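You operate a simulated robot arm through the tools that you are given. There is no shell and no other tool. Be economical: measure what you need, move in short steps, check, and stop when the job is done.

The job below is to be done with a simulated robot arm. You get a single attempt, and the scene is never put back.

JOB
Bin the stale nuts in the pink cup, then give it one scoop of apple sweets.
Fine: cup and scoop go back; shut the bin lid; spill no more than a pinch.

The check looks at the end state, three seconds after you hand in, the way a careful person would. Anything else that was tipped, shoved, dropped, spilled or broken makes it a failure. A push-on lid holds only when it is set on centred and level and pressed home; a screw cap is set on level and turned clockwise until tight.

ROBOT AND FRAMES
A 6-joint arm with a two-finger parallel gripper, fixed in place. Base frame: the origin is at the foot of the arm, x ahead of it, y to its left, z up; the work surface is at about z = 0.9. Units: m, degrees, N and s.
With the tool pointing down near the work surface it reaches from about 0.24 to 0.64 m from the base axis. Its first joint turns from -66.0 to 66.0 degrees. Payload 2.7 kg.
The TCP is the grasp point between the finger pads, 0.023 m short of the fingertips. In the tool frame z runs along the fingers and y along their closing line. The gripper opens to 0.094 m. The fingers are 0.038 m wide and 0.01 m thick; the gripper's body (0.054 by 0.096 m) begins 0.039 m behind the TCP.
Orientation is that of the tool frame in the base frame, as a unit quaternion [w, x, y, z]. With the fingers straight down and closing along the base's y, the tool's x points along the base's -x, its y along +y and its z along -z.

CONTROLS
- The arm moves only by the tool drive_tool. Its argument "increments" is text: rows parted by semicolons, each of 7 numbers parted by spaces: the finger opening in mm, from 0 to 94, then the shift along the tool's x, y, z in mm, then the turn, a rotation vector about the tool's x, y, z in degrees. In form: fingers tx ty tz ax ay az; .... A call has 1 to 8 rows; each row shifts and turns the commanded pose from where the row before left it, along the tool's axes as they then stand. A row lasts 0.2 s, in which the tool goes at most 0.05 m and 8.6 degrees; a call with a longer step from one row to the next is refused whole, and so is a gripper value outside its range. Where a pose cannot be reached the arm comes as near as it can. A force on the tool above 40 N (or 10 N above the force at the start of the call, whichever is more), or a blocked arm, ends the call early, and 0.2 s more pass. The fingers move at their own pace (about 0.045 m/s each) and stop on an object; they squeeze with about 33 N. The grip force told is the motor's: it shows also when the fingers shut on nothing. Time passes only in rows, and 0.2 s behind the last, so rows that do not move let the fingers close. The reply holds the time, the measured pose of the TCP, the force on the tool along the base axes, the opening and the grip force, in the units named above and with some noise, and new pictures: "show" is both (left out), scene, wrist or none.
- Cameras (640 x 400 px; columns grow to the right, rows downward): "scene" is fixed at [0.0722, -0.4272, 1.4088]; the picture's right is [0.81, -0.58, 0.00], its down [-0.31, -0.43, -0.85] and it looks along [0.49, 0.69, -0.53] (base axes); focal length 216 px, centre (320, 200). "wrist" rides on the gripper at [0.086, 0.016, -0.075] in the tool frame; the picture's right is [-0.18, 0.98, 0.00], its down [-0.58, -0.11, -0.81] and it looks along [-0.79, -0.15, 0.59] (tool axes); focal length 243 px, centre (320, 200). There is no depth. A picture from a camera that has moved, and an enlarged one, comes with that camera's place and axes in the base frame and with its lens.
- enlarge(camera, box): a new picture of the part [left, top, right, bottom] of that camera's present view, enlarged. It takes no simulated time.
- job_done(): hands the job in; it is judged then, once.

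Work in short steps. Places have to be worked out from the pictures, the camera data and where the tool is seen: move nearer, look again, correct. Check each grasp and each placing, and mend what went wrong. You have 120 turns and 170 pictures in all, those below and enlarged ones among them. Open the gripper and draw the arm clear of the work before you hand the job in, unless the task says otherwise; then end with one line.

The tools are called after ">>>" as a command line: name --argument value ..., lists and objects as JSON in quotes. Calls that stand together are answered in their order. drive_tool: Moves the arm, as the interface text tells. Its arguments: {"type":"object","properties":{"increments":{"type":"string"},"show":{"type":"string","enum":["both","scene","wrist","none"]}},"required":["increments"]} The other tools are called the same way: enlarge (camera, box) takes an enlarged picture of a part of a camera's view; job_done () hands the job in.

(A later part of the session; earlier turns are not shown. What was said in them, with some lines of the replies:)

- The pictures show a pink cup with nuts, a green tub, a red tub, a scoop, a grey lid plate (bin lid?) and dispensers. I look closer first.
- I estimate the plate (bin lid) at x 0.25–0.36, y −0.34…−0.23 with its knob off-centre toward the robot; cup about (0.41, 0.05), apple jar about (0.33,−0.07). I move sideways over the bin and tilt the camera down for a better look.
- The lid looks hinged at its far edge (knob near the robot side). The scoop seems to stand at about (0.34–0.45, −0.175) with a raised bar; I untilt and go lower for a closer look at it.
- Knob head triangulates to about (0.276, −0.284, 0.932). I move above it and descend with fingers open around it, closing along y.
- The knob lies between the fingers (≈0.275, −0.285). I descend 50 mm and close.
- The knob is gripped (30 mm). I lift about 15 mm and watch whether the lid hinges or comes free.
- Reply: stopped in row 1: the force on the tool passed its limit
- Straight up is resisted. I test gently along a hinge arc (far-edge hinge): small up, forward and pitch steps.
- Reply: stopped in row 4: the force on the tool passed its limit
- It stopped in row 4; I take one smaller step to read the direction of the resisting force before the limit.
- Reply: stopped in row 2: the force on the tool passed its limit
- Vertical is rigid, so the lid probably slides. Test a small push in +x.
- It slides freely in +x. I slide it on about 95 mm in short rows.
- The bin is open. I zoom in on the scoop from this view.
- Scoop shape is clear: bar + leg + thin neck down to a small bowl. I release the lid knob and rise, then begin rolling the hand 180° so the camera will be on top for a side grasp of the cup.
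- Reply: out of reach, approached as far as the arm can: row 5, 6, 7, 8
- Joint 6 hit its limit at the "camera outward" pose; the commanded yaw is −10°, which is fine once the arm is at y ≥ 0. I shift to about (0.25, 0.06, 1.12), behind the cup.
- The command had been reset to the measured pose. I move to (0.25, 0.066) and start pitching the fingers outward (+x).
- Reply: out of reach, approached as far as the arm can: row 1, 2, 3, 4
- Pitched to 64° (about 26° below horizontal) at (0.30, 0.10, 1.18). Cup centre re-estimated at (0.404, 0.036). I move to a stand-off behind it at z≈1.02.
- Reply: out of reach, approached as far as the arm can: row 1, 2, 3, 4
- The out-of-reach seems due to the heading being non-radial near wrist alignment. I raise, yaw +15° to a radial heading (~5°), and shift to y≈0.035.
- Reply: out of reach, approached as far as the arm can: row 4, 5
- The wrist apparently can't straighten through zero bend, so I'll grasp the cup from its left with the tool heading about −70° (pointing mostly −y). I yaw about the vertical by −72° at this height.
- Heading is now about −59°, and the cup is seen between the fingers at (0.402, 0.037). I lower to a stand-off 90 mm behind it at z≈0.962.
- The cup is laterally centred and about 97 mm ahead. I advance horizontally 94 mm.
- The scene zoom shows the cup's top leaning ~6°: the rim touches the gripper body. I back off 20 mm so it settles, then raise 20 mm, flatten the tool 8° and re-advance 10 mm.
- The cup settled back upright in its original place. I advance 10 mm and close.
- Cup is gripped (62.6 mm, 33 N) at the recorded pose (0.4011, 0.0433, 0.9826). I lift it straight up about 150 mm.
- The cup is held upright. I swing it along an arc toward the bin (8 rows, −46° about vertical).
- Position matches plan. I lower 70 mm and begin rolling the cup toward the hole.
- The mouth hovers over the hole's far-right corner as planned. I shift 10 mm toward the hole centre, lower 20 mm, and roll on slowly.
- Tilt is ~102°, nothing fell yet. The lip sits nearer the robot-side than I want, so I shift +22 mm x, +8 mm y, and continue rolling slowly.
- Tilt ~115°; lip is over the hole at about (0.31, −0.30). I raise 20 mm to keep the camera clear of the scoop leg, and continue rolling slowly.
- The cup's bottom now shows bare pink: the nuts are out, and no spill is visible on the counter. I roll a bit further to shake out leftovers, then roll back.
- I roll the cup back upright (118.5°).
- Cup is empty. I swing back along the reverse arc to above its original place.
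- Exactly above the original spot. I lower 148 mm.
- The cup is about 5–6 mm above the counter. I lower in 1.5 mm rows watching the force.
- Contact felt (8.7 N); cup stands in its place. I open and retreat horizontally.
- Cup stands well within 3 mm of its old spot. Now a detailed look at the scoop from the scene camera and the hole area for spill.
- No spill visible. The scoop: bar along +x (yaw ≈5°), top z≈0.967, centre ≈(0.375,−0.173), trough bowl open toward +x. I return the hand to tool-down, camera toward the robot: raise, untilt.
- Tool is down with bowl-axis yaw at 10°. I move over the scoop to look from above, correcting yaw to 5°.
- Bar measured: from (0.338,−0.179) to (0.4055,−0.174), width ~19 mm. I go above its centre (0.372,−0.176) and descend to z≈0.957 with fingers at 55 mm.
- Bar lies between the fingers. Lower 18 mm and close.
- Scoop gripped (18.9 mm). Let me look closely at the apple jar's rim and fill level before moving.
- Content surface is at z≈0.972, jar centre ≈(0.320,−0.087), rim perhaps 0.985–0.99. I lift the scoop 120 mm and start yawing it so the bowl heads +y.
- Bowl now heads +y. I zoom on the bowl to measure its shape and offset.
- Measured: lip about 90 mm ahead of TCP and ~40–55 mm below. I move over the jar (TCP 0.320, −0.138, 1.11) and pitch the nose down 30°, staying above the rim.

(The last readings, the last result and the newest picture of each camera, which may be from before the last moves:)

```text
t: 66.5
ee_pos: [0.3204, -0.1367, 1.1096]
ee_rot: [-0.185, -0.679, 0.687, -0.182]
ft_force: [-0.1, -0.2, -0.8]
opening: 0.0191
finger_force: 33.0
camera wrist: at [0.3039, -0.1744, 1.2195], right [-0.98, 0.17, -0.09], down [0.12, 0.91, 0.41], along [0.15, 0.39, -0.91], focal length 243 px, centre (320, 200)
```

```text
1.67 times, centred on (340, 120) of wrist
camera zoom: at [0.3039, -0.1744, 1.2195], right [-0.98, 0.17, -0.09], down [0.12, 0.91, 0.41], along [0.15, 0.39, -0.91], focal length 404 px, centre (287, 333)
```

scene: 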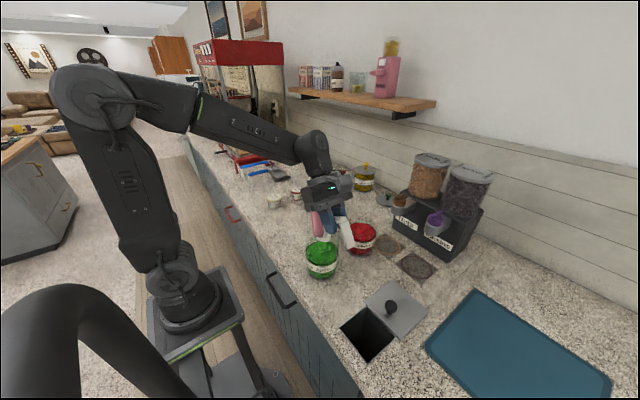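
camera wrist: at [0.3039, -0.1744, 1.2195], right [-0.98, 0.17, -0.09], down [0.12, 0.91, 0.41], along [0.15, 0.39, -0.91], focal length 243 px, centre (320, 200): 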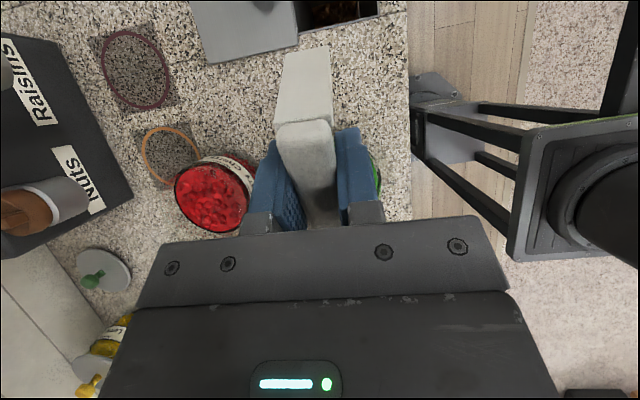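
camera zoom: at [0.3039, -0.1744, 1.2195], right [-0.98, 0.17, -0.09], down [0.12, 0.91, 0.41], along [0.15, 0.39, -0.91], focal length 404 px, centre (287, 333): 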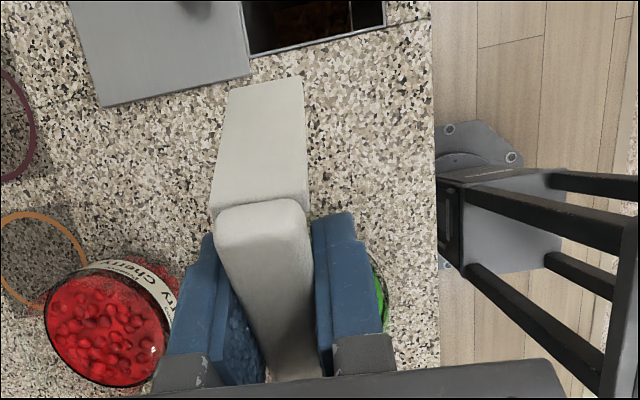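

Nuts are seen inside the bin. The lip position matches prediction. I lower 45 mm (and +4 mm y) to bring the lip to the sweets' surface, then look.

>>> drive_tool --increments "0 -13 0 18.5 0 0 0; 0 -13 0 18.5 0 0 0; 0 0 0 0 0 0 0" --show "scene"

>>> enlarge --camera "scene" --box '[290, 220, 360, 290]'

```text
t: 67.3
ee_pos: [0.3203, -0.132, 1.0646]
ee_rot: [-0.185, -0.679, 0.687, -0.182]
ft_force: [0.4, 0.6, -0.5]
opening: 0.0187
finger_force: 32.7
```

scene: 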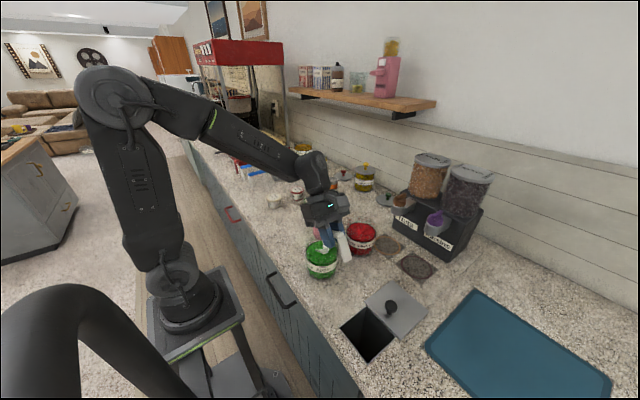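

```text
5.71 times, centred on (325, 255) of scene
camera zoom: at [0.0722, -0.4272, 1.4088], right [0.81, -0.58, 0.0], down [-0.31, -0.43, -0.85], along [0.49, 0.69, -0.53], focal length 1233 px, centre (291, -114)
```

zoom: 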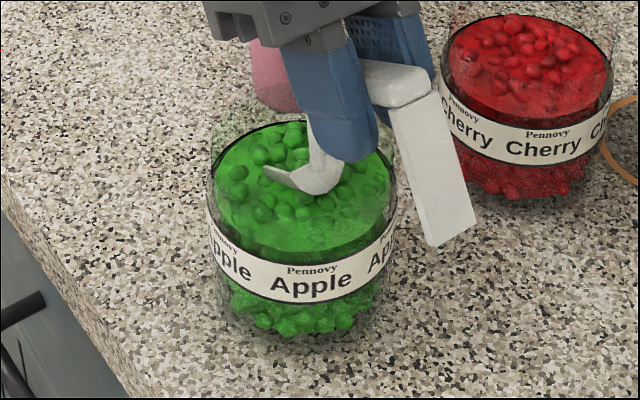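

The bowl is inside the jar mouth just at the surface. I lower a further 28 mm in small rows.

>>> drive_tool --increments "0 -3.5 0 6.1 0 0 0; 0 -3.5 0 6.1 0 0 0; 0 -3.5 0 6.1 0 0 0; 0 -3.5 0 6.1 0 0 0; 0 0 0 0 0 0 0" --show "none"

>>> enlarge --camera "scene" --box '[290, 220, 360, 290]'

```text
t: 68.5
ee_pos: [0.3198, -0.1323, 1.037]
ee_rot: [-0.184, -0.679, 0.688, -0.181]
ft_force: [-0.3, -0.7, -1.1]
opening: 0.0186
finger_force: 32.7
```

```text
5.71 times, centred on (325, 255) of scene
camera zoom: at [0.0722, -0.4273, 1.4088], right [0.81, -0.58, 0.0], down [-0.31, -0.43, -0.85], along [0.49, 0.69, -0.53], focal length 1233 px, centre (291, -114)
```

zoom: 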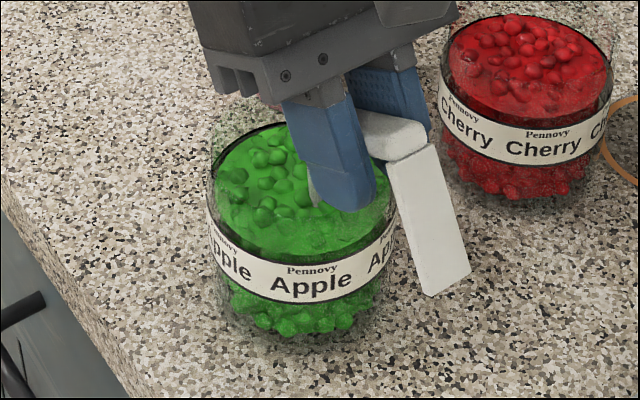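

Bowl is submerged without contact forces. I level the scoop in an arc (6×5°), drawing back 18 mm and down 15 mm.

>>> drive_tool --increments "0 1.4 0 3.7 0 -5 0; 0 1.7 0 3.5 0 -5 0; 0 2 0 3.4 0 -5 0; 0 2.3 0 3.2 0 -5 0; 0 2.5 0 3 0 -5 0; 0 2.8 0 2.7 0 -5 0; 0 0 0 0 0 -5 0; 0 0 0 0 0 0 0" --show "none"

>>> enlarge --camera "scene" --box '[290, 220, 360, 290]'

```text
t: 70.3
ee_pos: [0.3207, -0.1518, 1.0235]
ee_rot: [0.032, -0.702, 0.711, 0.031]
ft_force: [-0.3, 0.5, -1.5]
opening: 0.0189
finger_force: 33.6
```

```text
5.71 times, centred on (325, 255) of scene
camera zoom: at [0.0722, -0.4273, 1.4088], right [0.81, -0.58, 0.0], down [-0.31, -0.43, -0.85], along [0.49, 0.69, -0.53], focal length 1233 px, centre (291, -114)
```

zoom: 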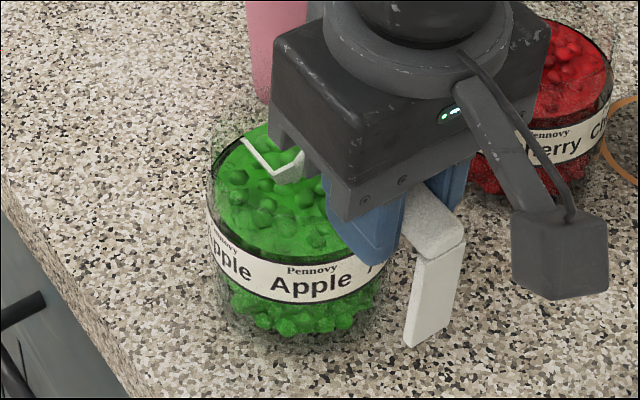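

The bowl shows green in it, level in the surface. I lift straight up slowly.

>>> drive_tool --increments "0 -1 0 -10 0 0 0; 0 -1.3 0 -15 0 0 0; 0 -1.7 0 -20 0 0 0; 0 -1.7 0 -20 0 0 0; 0 -1.3 0 -15 0 0 0; 0 0 0 0 0 0 0" --show "scene"

>>> enlarge --camera "scene" --box '[290, 190, 370, 290]'

```text
t: 71.7
ee_pos: [0.3206, -0.1522, 1.1025]
ee_rot: [0.031, -0.702, 0.711, 0.032]
ft_force: [-0.3, -0.4, -0.8]
opening: 0.0187
finger_force: 32.8
```

scene: 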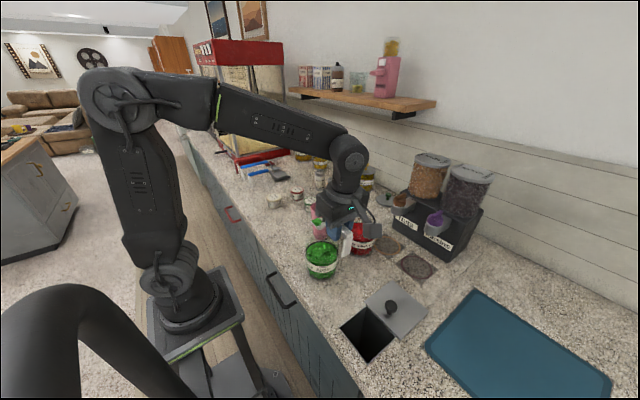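

```text
4.00 times, centred on (330, 240) of scene
camera zoom: at [0.0722, -0.4272, 1.4088], right [0.81, -0.58, 0.0], down [-0.31, -0.43, -0.85], along [0.49, 0.69, -0.53], focal length 863 px, centre (280, 40)
```

zoom: 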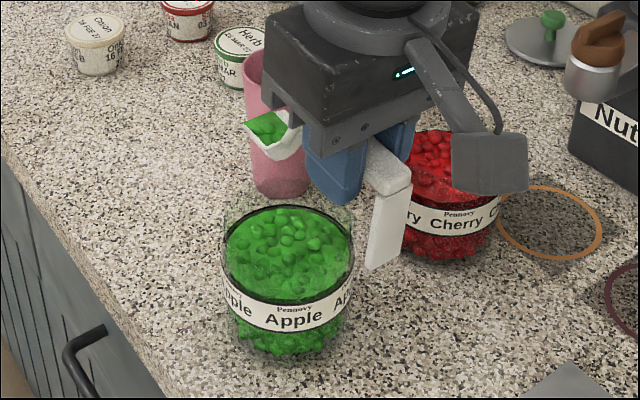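

The scoop came up full of green sweets. I carry it level and smoothly toward the cup, lip to end above the cup's centre (0.405, 0.036).

>>> drive_tool --increments "0 -8 -7 -2 0 0 0; 0 -16 -13.9 -2.4 0 0 0; 0 -16 -13.9 -2.4 0 0 0; 0 -16 -13.9 -2.4 0 0 0; 0 -16 -13.9 -2.4 0 0 0; 0 -16 -13.9 -2.4 0 0 0; 0 -8 -7 -0.3 0 0 0; 0 0 0 0 0 0 0" --show "both"

>>> enlarge --camera "scene" --box '[290, 160, 370, 260]'

```text
t: 73.5
ee_pos: [0.4047, -0.0581, 1.1249]
ee_rot: [0.031, -0.702, 0.71, 0.031]
ft_force: [-0.3, 0.3, 0.8]
opening: 0.0188
finger_force: 33.2
camera wrist: at [0.3877, -0.1507, 1.1929], right [-0.98, 0.19, 0.02], down [0.12, 0.51, 0.85], along [0.16, 0.84, -0.52], focal length 243 px, centre (320, 200)
```

scene: 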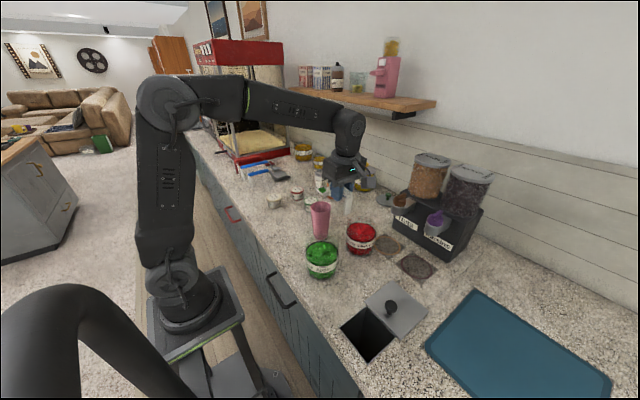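
wrist: 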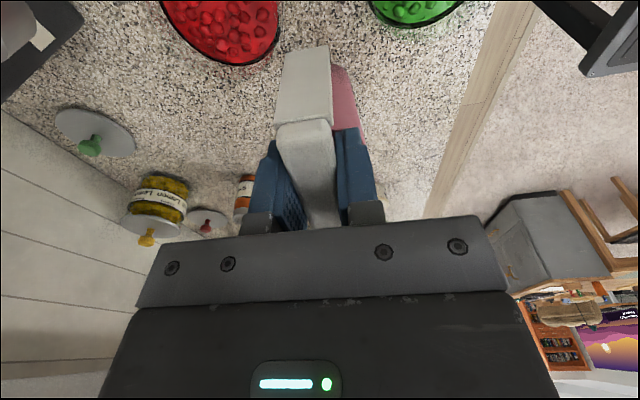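

```text
4.00 times, centred on (330, 210) of scene
camera zoom: at [0.0722, -0.4272, 1.4088], right [0.81, -0.58, 0.0], down [-0.31, -0.43, -0.85], along [0.49, 0.69, -0.53], focal length 863 px, centre (280, 160)
```

zoom: 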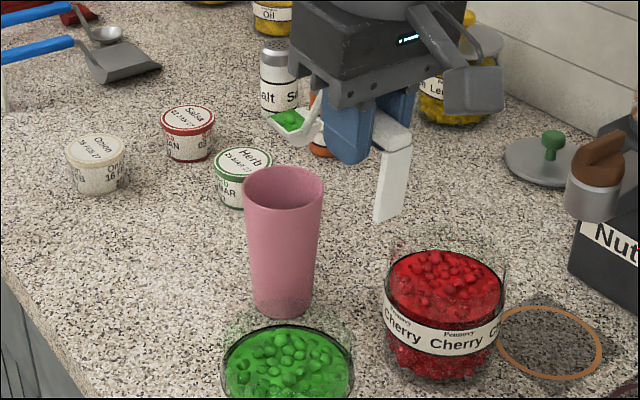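

The lip is over the cup centre (y≈0.033). I pitch the scoop nose-down in 7.5° rows while moving the TCP so the lip stays over/inside the cup mouth.

>>> drive_tool --increments "0 -4.5 0 0.4 0 7.5 0; 0 -4.5 0 -0.2 0 7.5 0; 0 -9.5 0 -5.8 0 7.5 0; 0 -8.7 0 -7 0 7.5 0" --show "none"

>>> enlarge --camera "scene" --box '[290, 160, 370, 260]'

```text
t: 74.5
ee_pos: [0.405, -0.0292, 1.1337]
ee_rot: [-0.154, -0.686, 0.695, -0.153]
ft_force: [0.1, 0.4, -0.7]
opening: 0.0187
finger_force: 32.8
```

```text
4.00 times, centred on (330, 210) of scene
camera zoom: at [0.0722, -0.4273, 1.4088], right [0.81, -0.58, 0.0], down [-0.31, -0.43, -0.85], along [0.49, 0.69, -0.53], focal length 863 px, centre (280, 160)
```

zoom: 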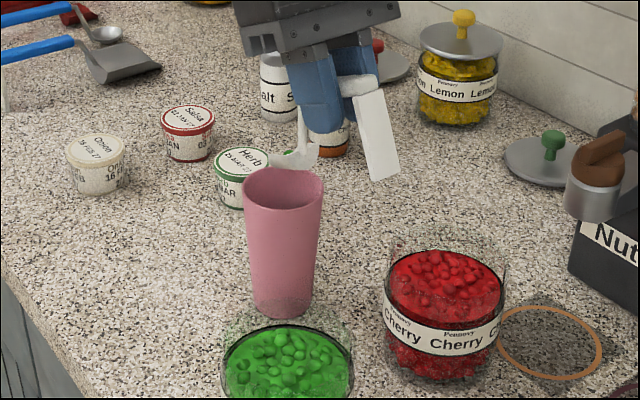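

Lip remains over the mouth. Continue to 55°.

>>> drive_tool --increments "0 -11.8 0 -3.9 0 7.5 0; 0 -11.2 0 -5.4 0 7.5 0; 0 -11.8 0 -6.9 0 7.5 0; 0 -10.8 0 -8.3 0 7.5 0" --show "scene"

>>> enlarge --camera "scene" --box '[290, 160, 370, 260]'

```text
t: 75.5
ee_pos: [0.4054, 0.0237, 1.1246]
ee_rot: [-0.33, -0.623, 0.63, -0.326]
ft_force: [-0.2, 0.0, 0.2]
opening: 0.0187
finger_force: 32.8
```

scene: 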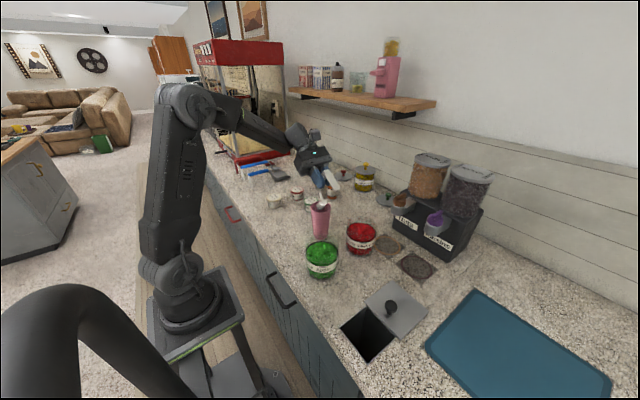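

```text
4.00 times, centred on (330, 210) of scene
camera zoom: at [0.0722, -0.4272, 1.4088], right [0.81, -0.58, 0.0], down [-0.31, -0.43, -0.85], along [0.49, 0.69, -0.53], focal length 863 px, centre (280, 160)
```

zoom: 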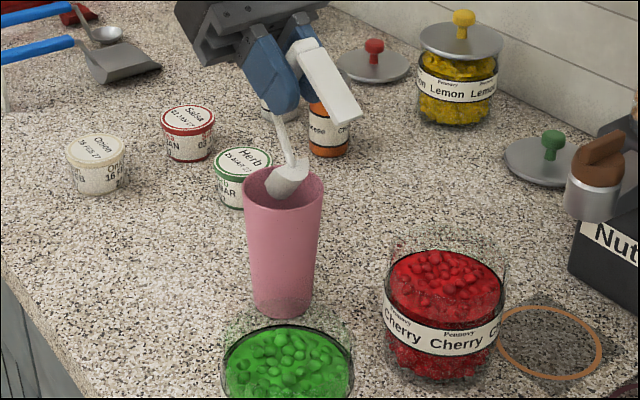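

The lip is inside the cup mouth. Continue to ~78° and wait a moment for everything to slide out.

>>> drive_tool --increments "0 -12 0 -8.5 0 7.5 0; 0 -10.8 0 -9.9 0 7.5 0; 0 -9 0 -12 0 8 0; 0 0 0 0 0 0 0; 0 0 0 0 0 0 0; 0 0 0 0 0 0 0" --show "scene"

>>> enlarge --camera "scene" --box '[290, 160, 370, 260]'

```text
t: 76.9
ee_pos: [0.4072, 0.0656, 1.1123]
ee_rot: [-0.449, -0.546, 0.553, -0.442]
ft_force: [0.5, 0.0, 0.1]
opening: 0.0188
finger_force: 33.1
```

scene: 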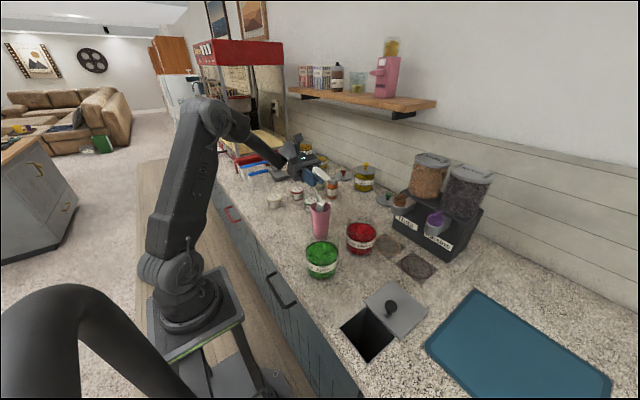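

```text
4.00 times, centred on (330, 210) of scene
camera zoom: at [0.0722, -0.4272, 1.4088], right [0.81, -0.58, 0.0], down [-0.31, -0.43, -0.85], along [0.49, 0.69, -0.53], focal length 863 px, centre (280, 160)
```

zoom: 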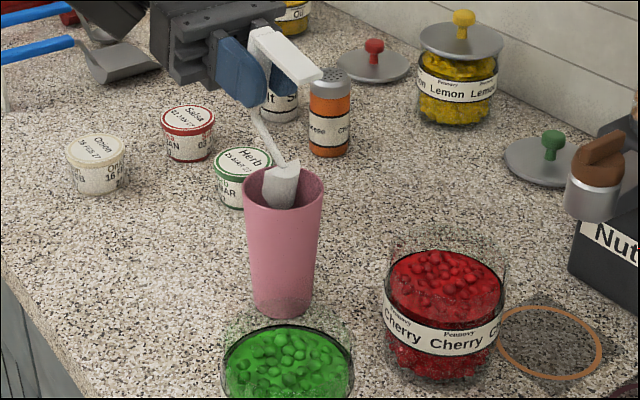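

I raise out of the cup and level the scoop again, then check cup and bowl.

>>> drive_tool --increments "0 25 0 -5.3 0 0 0; 0 40 0 -8.5 0 0 0; 0 0 0 0 0 -8.5 0; 0 0 0 0 0 -8.5 0; 0 0 0 0 0 -8.5 0; 0 0 0 0 0 -8.5 0; 0 0 0 0 0 -8.5 0; 0 0 0 0 0 -8.5 0" --show "both"

>>> enlarge --camera "scene" --box '[290, 160, 370, 260]'

```text
t: 78.7
ee_pos: [0.407, 0.0652, 1.1776]
ee_rot: [-0.166, -0.684, 0.691, -0.163]
ft_force: [-0.4, 0.3, 0.0]
opening: 0.0184
finger_force: 33.5
camera wrist: at [0.3901, 0.0219, 1.2843], right [-0.98, 0.18, -0.08], down [0.12, 0.88, 0.46], along [0.15, 0.44, -0.89], focal length 243 px, centre (320, 200)
```

scene: 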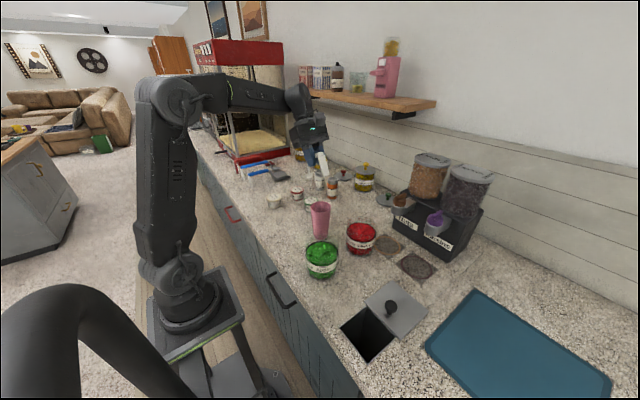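
wrist: 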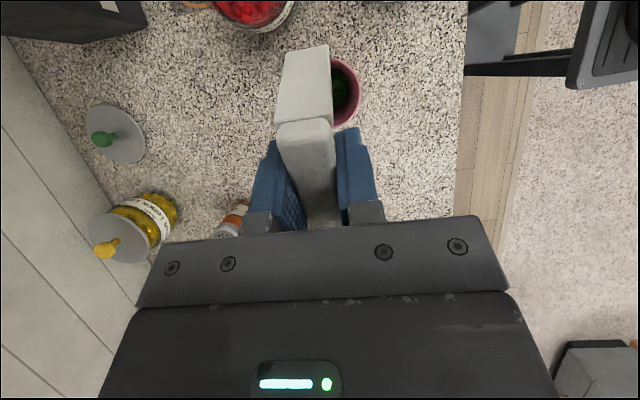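

```text
4.00 times, centred on (330, 210) of scene
camera zoom: at [0.0722, -0.4272, 1.4088], right [0.81, -0.58, 0.0], down [-0.31, -0.43, -0.85], along [0.49, 0.69, -0.53], focal length 863 px, centre (280, 160)
```

zoom: 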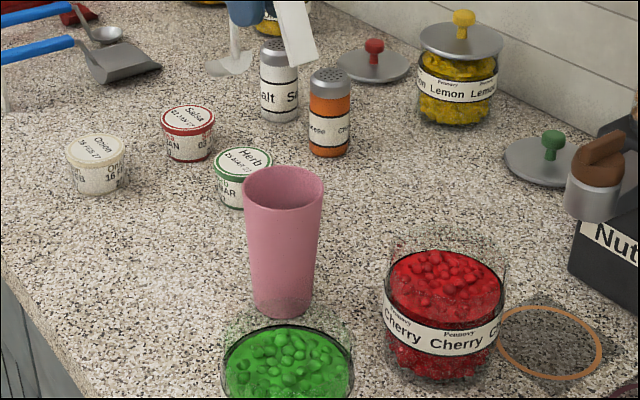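

Green sweets are in the cup and the scoop is empty. I level fully and travel back toward the scoop's spot.

>>> drive_tool --increments "0 0 0 0 0 -8.5 0; 0 0 0 0 0 -8.5 0; 0 0 0 0 0 -8.5 0; 0 0 0 0 0 -1.5 0; 0 48 6.8 0 0 0 0; 0 48 6.8 0 0 0 0; 0 48 6.8 0 0 0 0; 0 48 6.8 0 0 0 0" --show "none"

>>> drive_tool --increments "0 48 6.8 0 0 0 0; 0 0 0 0 0 0 8.5; 0 0 0 0 0 0 8.5; 0 0 0 0 0 0 8.5; 0 0 0 0 0 0 8.5; 0 0 0 0 0 0 8.5; 0 0 0 0 0 0 8.5; 0 0 0 0 0 0 8.5" --show "none"

>>> drive_tool --increments "0 0 0 0 0 0 8.5; 0 0 0 0 0 0 8.5; 0 0 0 0 0 0 8.5; 0 0 0 0 0 0 0" --show "both"

```text
t: 80.5
ee_pos: [0.3769, -0.1279, 1.176]
ee_rot: [0.0, -0.704, 0.711, 0.001]
ft_force: [0.1, 0.8, 0.2]
opening: 0.0188
finger_force: 33.4
```

```text
t: 82.3
ee_pos: [0.3694, -0.174, 1.1772]
ee_rot: [-0.002, -0.256, 0.967, 0.0]
ft_force: [-0.6, -0.1, -1.0]
opening: 0.0186
finger_force: 32.7
```

```text
t: 83.3
ee_pos: [0.3701, -0.1736, 1.1768]
ee_rot: [0.0, -0.036, 0.999, 0.0]
ft_force: [-0.8, -0.5, -0.7]
opening: 0.0188
finger_force: 33.2
camera wrist: at [0.2824, -0.1645, 1.2536], right [0.11, 0.99, 0.0], down [0.59, -0.07, 0.81], along [0.8, -0.09, -0.59], focal length 243 px, centre (320, 200)
```

scene: 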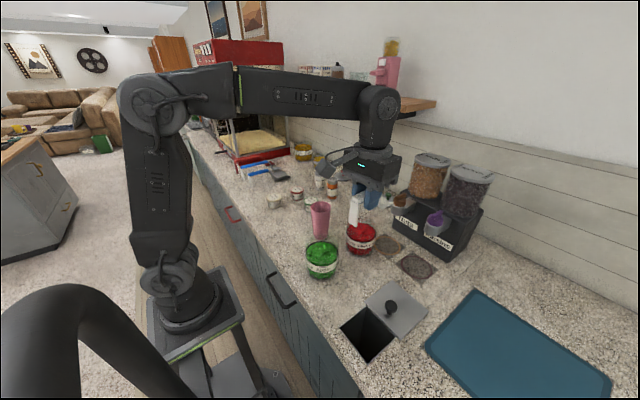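
wrist: 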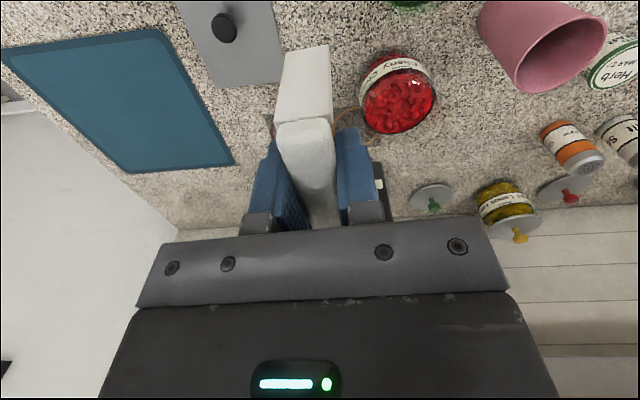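

I correct 3 mm and lower toward the scoop's old place (z from 1.177 to ~0.962).

>>> drive_tool --increments "0 -3 -3.2 0 0 0 0; 0 0 0 45 0 0 0; 0 0 0 45 0 0 0; 0 0 0 45 0 0 0; 0 0 0 45 0 0 0; 0 0 0 25 0 0 0; 0 0 0 10 0 0 0; 0 0 0 0 0 0 0" --show "none"

>>> enlarge --camera "scene" --box '[320, 230, 420, 310]'

```text
t: 85.1
ee_pos: [0.3735, -0.1771, 0.9623]
ee_rot: [-0.001, -0.038, 0.999, 0.001]
ft_force: [0.2, -0.2, -0.8]
opening: 0.0186
finger_force: 32.6
```

```text
5.00 times, centred on (370, 270) of scene
camera zoom: at [0.0722, -0.4273, 1.4088], right [0.81, -0.58, 0.0], down [-0.31, -0.43, -0.85], along [0.49, 0.69, -0.53], focal length 1079 px, centre (70, -150)
```

zoom: 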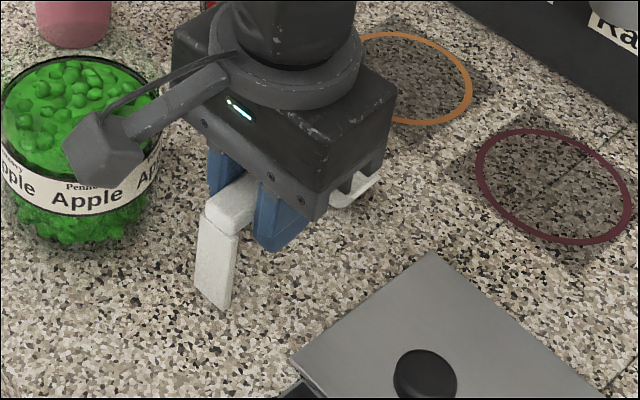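

Nearly down and in the same picture place as before. I lower in 1.5 mm rows until contact.

>>> drive_tool --increments "0 0 0 2 0 0 0; 0 0 0 1.5 0 0 0; 0 0 0 1.2 0 0 0; 0 0 0 1 0 0 0; 0 0 0 0 0 0 0" --show "none"

```text
t: 86.3
ee_pos: [0.3737, -0.1771, 0.9576]
ee_rot: [0.001, -0.039, 0.999, 0.0]
ft_force: [-6.1, -1.3, 17.7]
opening: 0.0185
finger_force: 33.0
```

Contact is felt (17.7 N). I release gently, wait, and rise straight up.

>>> drive_tool --increments "0 0 0 -0.6 0 0 0; 30 0 0 0 0 0 0; 45 0 0 0 0 0 0; 50 0 0 0 0 0 0; 50 0 0 -20 0 0 0; 50 0 0 -45 0 0 0; 50 0 0 -45 0 0 0" --show "both"

>>> enlarge --camera "scene" --box '[335, 248, 391, 296]'

```text
t: 87.9
ee_pos: [0.3723, -0.177, 1.0685]
ee_rot: [-0.001, -0.037, 0.999, 0.0]
ft_force: [0.4, 0.4, 0.9]
opening: 0.0499
finger_force: 0.0
camera wrist: at [0.2844, -0.1677, 1.1437], right [0.11, 0.99, 0.0], down [0.59, -0.06, 0.81], along [0.8, -0.09, -0.59], focal length 243 px, centre (320, 200)
```

scene: 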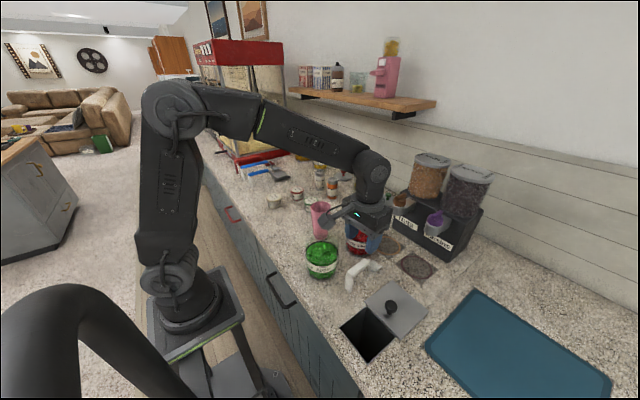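
wrist: 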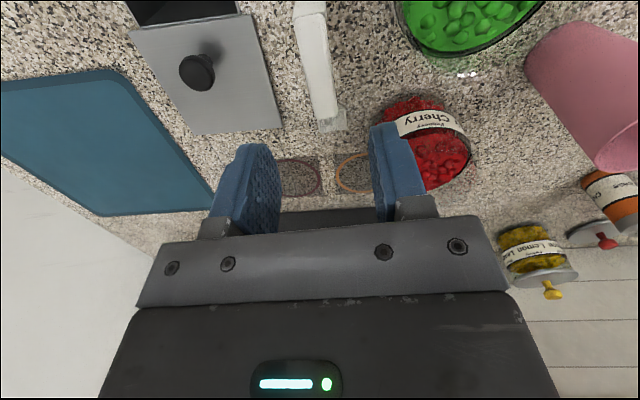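

```text
8.33 times, centred on (363, 272) of scene
camera zoom: at [0.0722, -0.4272, 1.4088], right [0.81, -0.58, 0.0], down [-0.31, -0.43, -0.85], along [0.49, 0.69, -0.53], focal length 1799 px, centre (-38, -400)
```

zoom: 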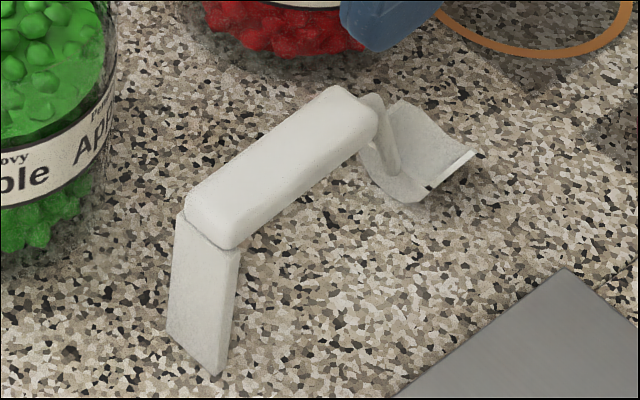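

Scoop is back in its place. Now I go over the lid knob (0.3766, −0.285), straighten yaw, and descend.

>>> drive_tool --increments "60 0 0 0 0 0 4.2; 60 -1.4 -36 0 0 0 0; 60 -1.4 -36 0 0 0 0; 60 -1.4 -36 0 0 0 0; 60 0 0 40 0 0 0; 60 0 0 35 0 0 0; 60 0 0 0 0 0 0" --show "wrist"

```text
t: 89.5
ee_pos: [0.3772, -0.2846, 0.9926]
ee_rot: [-0.001, -0.001, 1.0, -0.001]
ft_force: [-1.2, -0.7, 0.2]
opening: 0.0601
finger_force: 0.0
camera wrist: at [0.2903, -0.2688, 1.069], right [0.18, 0.98, 0.0], down [0.58, -0.11, 0.81], along [0.79, -0.15, -0.59], focal length 243 px, centre (320, 200)
```

wrist: 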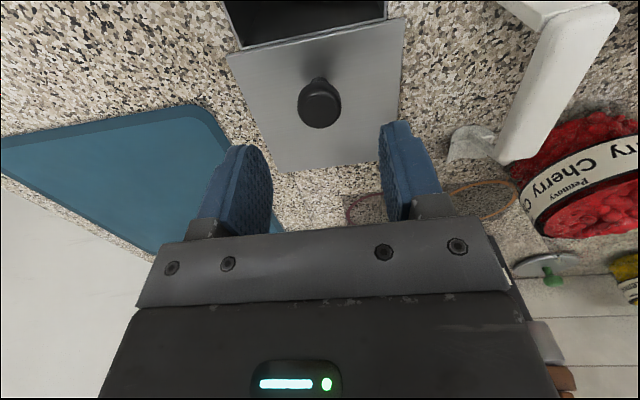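

The knob is centred. I descend 52 mm, close, then slide back −x.

>>> drive_tool --increments "60 0 0 30 0 0 0; 60 0 0 22.5 0 0 0; 0 0 0 0 0 0 0; 0 0 0 0 0 0 0; 0 0 0 0 0 0 0" --show "none"

>>> drive_tool --increments "0 12 0 0 0 0 0; 0 14 0 0 0 0 0; 0 14 0 0 0 0 0; 0 14 0 0 0 0 0; 0 14 0 0 0 0 0; 0 14 0 0 0 0 0; 0 10 0 0 0 0 0" --show "both"

```text
t: 90.7
ee_pos: [0.3782, -0.2851, 0.94]
ee_rot: [-0.001, -0.001, 1.0, 0.0]
ft_force: [-0.3, -1.1, -1.9]
opening: 0.0298
finger_force: 45.4
```

```text
t: 92.3
ee_pos: [0.2844, -0.2853, 0.94]
ee_rot: [-0.001, -0.001, 1.0, 0.0]
ft_force: [0.4, -1.4, -15.6]
opening: 0.03
finger_force: 44.7
camera wrist: at [0.198, -0.2695, 1.0158], right [0.18, 0.98, 0.0], down [0.58, -0.11, 0.8], along [0.79, -0.15, -0.59], focal length 243 px, centre (320, 200)
```

scene: 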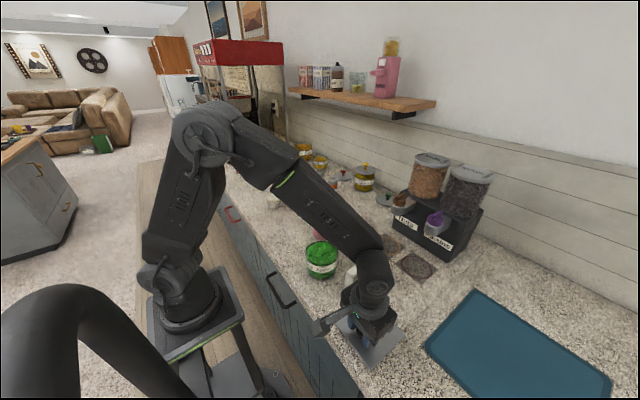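
wrist: 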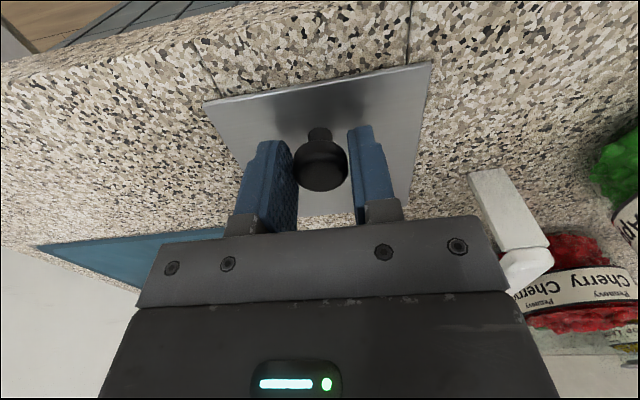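

About 7 mm remain. I slide on slowly and feel for an end stop.

>>> drive_tool --increments "0 3 0 0 0 0 0; 0 3 0 0 0 0 0; 0 2 0 0 0 0 0; 0 0 0 0 0 0 0" --show "none"

```text
t: 93.3
ee_pos: [0.2772, -0.2852, 0.9381]
ee_rot: [0.0, -0.001, 1.0, 0.001]
ft_force: [0.4, 3.3, -18.1]
opening: 0.0296
finger_force: 45.2
```

>>> drive_tool --increments "0 1.2 0 0.8 0 0 0; 0 0 0 0 0 0 0" --show "none"

```text
t: 93.9
ee_pos: [0.2771, -0.2861, 0.9398]
ee_rot: [0.001, -0.002, 1.0, 0.0]
ft_force: [7.2, 8.8, -8.5]
opening: 0.0299
finger_force: 44.9
```

The x force rose with no motion: the lid is at its end stop (closed, TCP x = 0.277 as at first). I release and rise.

>>> drive_tool --increments "40 0 0 0 0 0 0; 60 0 0 0 0 0 0; 60 0 0 0 0 0 0; 60 0 0 -40 0 0 0; 60 0 0 -45 0 0 0; 60 0 0 -45 0 0 0; 60 0 45 -20 0 0 0; 60 0 45 0 0 0 0" --show "both"

>>> enlarge --camera "scene" --box '[320, 280, 430, 380]'

>>> enlarge --camera "wrist" --box '[80, 0, 360, 180]'

```text
t: 95.7
ee_pos: [0.275, -0.1946, 1.0914]
ee_rot: [-0.001, 0.0, 1.0, 0.0]
ft_force: [0.3, 0.4, -0.2]
opening: 0.0601
finger_force: 0.1
camera wrist: at [0.1889, -0.1793, 1.1664], right [0.18, 0.98, 0.0], down [0.58, -0.11, 0.81], along [0.79, -0.15, -0.59], focal length 243 px, centre (320, 200)
```

scene: 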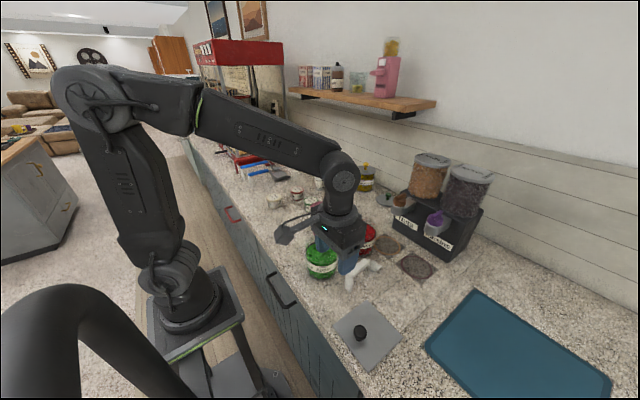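
wrist: 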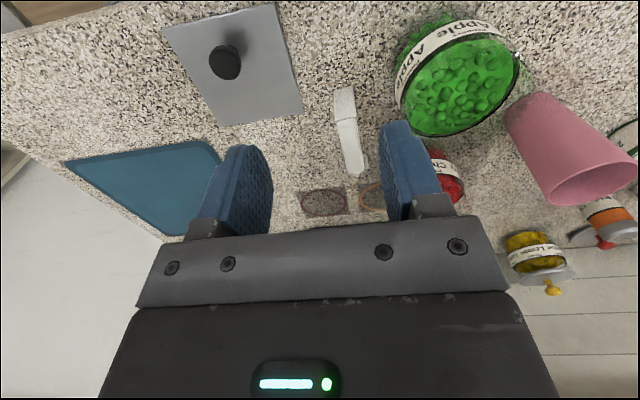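

```text
4.00 times, centred on (375, 330) of scene
camera zoom: at [0.0722, -0.4273, 1.4088], right [0.81, -0.58, 0.0], down [-0.31, -0.43, -0.85], along [0.49, 0.69, -0.53], focal length 863 px, centre (100, -320)
```

zoom: 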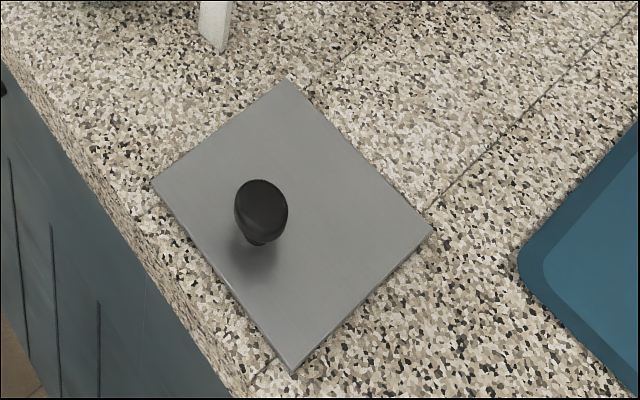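

```text
2.22 times, centred on (220, 90) of wrist
camera zoom: at [0.1889, -0.1793, 1.1664], right [0.18, 0.98, 0.0], down [0.58, -0.11, 0.81], along [0.79, -0.15, -0.59], focal length 539 px, centre (542, 444)
```

zoom: 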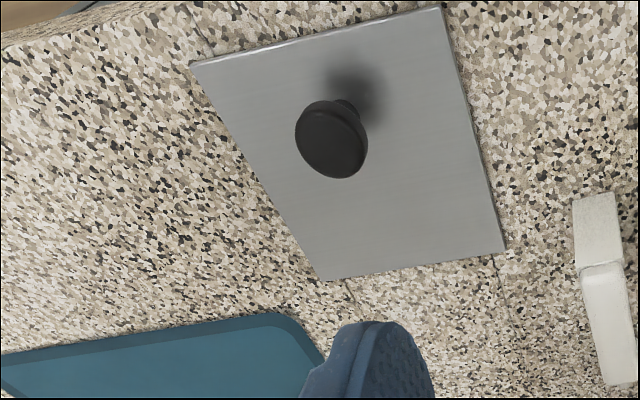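

The lid is closed as at first. I raise the arm away and make a last inspection of jar surroundings and cup.

>>> drive_tool --increments "60 0 40 -20 0 0 0; 60 0 40 -25 0 0 0; 60 0 40 -30 0 0 0; 60 -10 40 -30 0 0 0; 60 -10 30 -30 0 0 0; 60 -10 0 -30 0 0 0; 60 0 0 0 0 0 0" --show "both"

>>> enlarge --camera "scene" --box '[270, 190, 410, 300]'

>>> enlarge --camera "wrist" --box '[80, 0, 400, 200]'

```text
refused: row 4 steps farther than a row can; nothing moved
```

```text
3.64 times, centred on (340, 245) of scene
camera zoom: at [0.0722, -0.4273, 1.4088], right [0.81, -0.58, 0.0], down [-0.31, -0.43, -0.85], along [0.49, 0.69, -0.53], focal length 785 px, centre (247, 36)
```

zoom: 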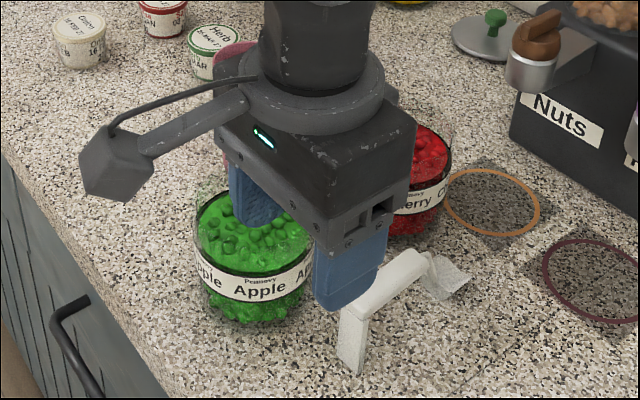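

```text
2.00 times, centred on (240, 100) of wrist
camera zoom: at [0.1889, -0.1793, 1.1664], right [0.18, 0.98, 0.0], down [0.58, -0.11, 0.81], along [0.79, -0.15, -0.59], focal length 485 px, centre (480, 400)
```

zoom: 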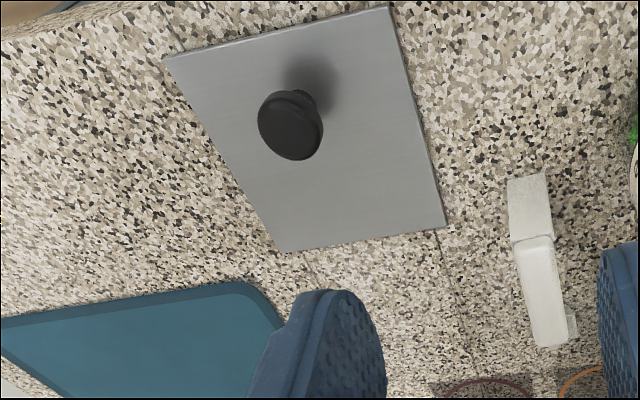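

One row was too long; I repeat with shorter rows, rising first.

>>> drive_tool --increments "60 0 0 -45 0 0 0; 60 0 0 -45 0 0 0; 60 0 40 -20 0 0 0; 60 0 40 -20 0 0 0; 60 0 40 -20 0 0 0; 60 -10 40 -10 0 0 0; 60 -10 30 0 0 0 0; 60 0 0 0 0 0 0" --show "both"

>>> enlarge --camera "scene" --box '[270, 190, 410, 300]'

>>> enlarge --camera "wrist" --box '[80, 0, 400, 200]'

```text
t: 97.5
ee_pos: [0.295, -0.0044, 1.2488]
ee_rot: [0.0, -0.001, 1.0, 0.0]
ft_force: [-0.1, 0.2, -0.2]
opening: 0.0599
finger_force: 0.1
camera wrist: at [0.2085, 0.0104, 1.3254], right [0.18, 0.98, 0.0], down [0.58, -0.11, 0.81], along [0.79, -0.15, -0.59], focal length 243 px, centre (320, 200)
```

scene: 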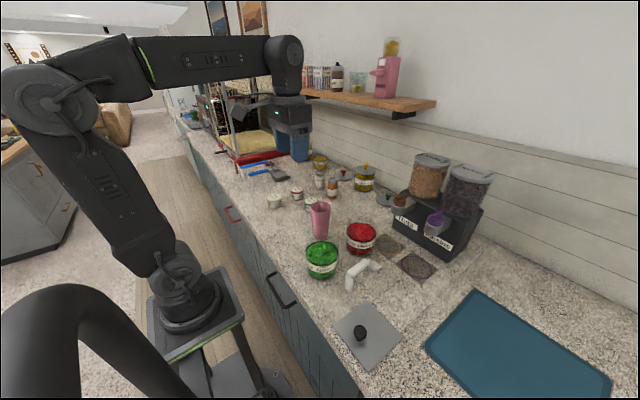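
wrist: 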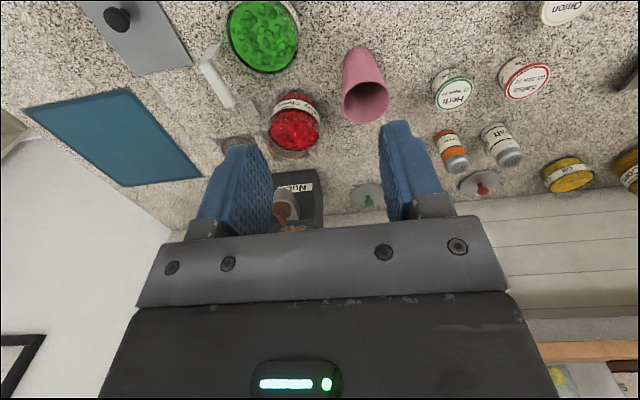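

```text
3.64 times, centred on (340, 245) of scene
camera zoom: at [0.0722, -0.4272, 1.4088], right [0.81, -0.58, 0.0], down [-0.31, -0.43, -0.85], along [0.49, 0.69, -0.53], focal length 785 px, centre (247, 36)
```

zoom: 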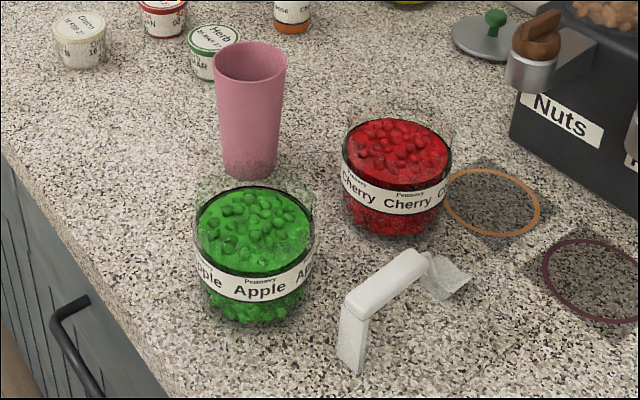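

```text
2.00 times, centred on (240, 100) of wrist
camera zoom: at [0.2085, 0.0104, 1.3254], right [0.18, 0.98, 0.0], down [0.58, -0.11, 0.81], along [0.79, -0.15, -0.59], focal length 485 px, centre (480, 400)
```

zoom: 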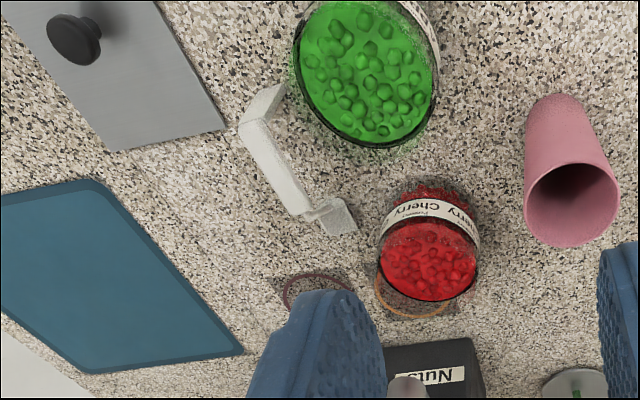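

Everything is in place and the counter is clean. The lid is shut, cup and scoop are back, and the arm is clear with the gripper open. I hand in.

>>> job_done

```text
The job is handed in.
```

I tipped the stale nuts into the bin and gave the pink cup one scoop of apple sweets; the cup and scoop are back within a few millimetres of where they stood, the bin lid is slid shut, and no spill was visible.
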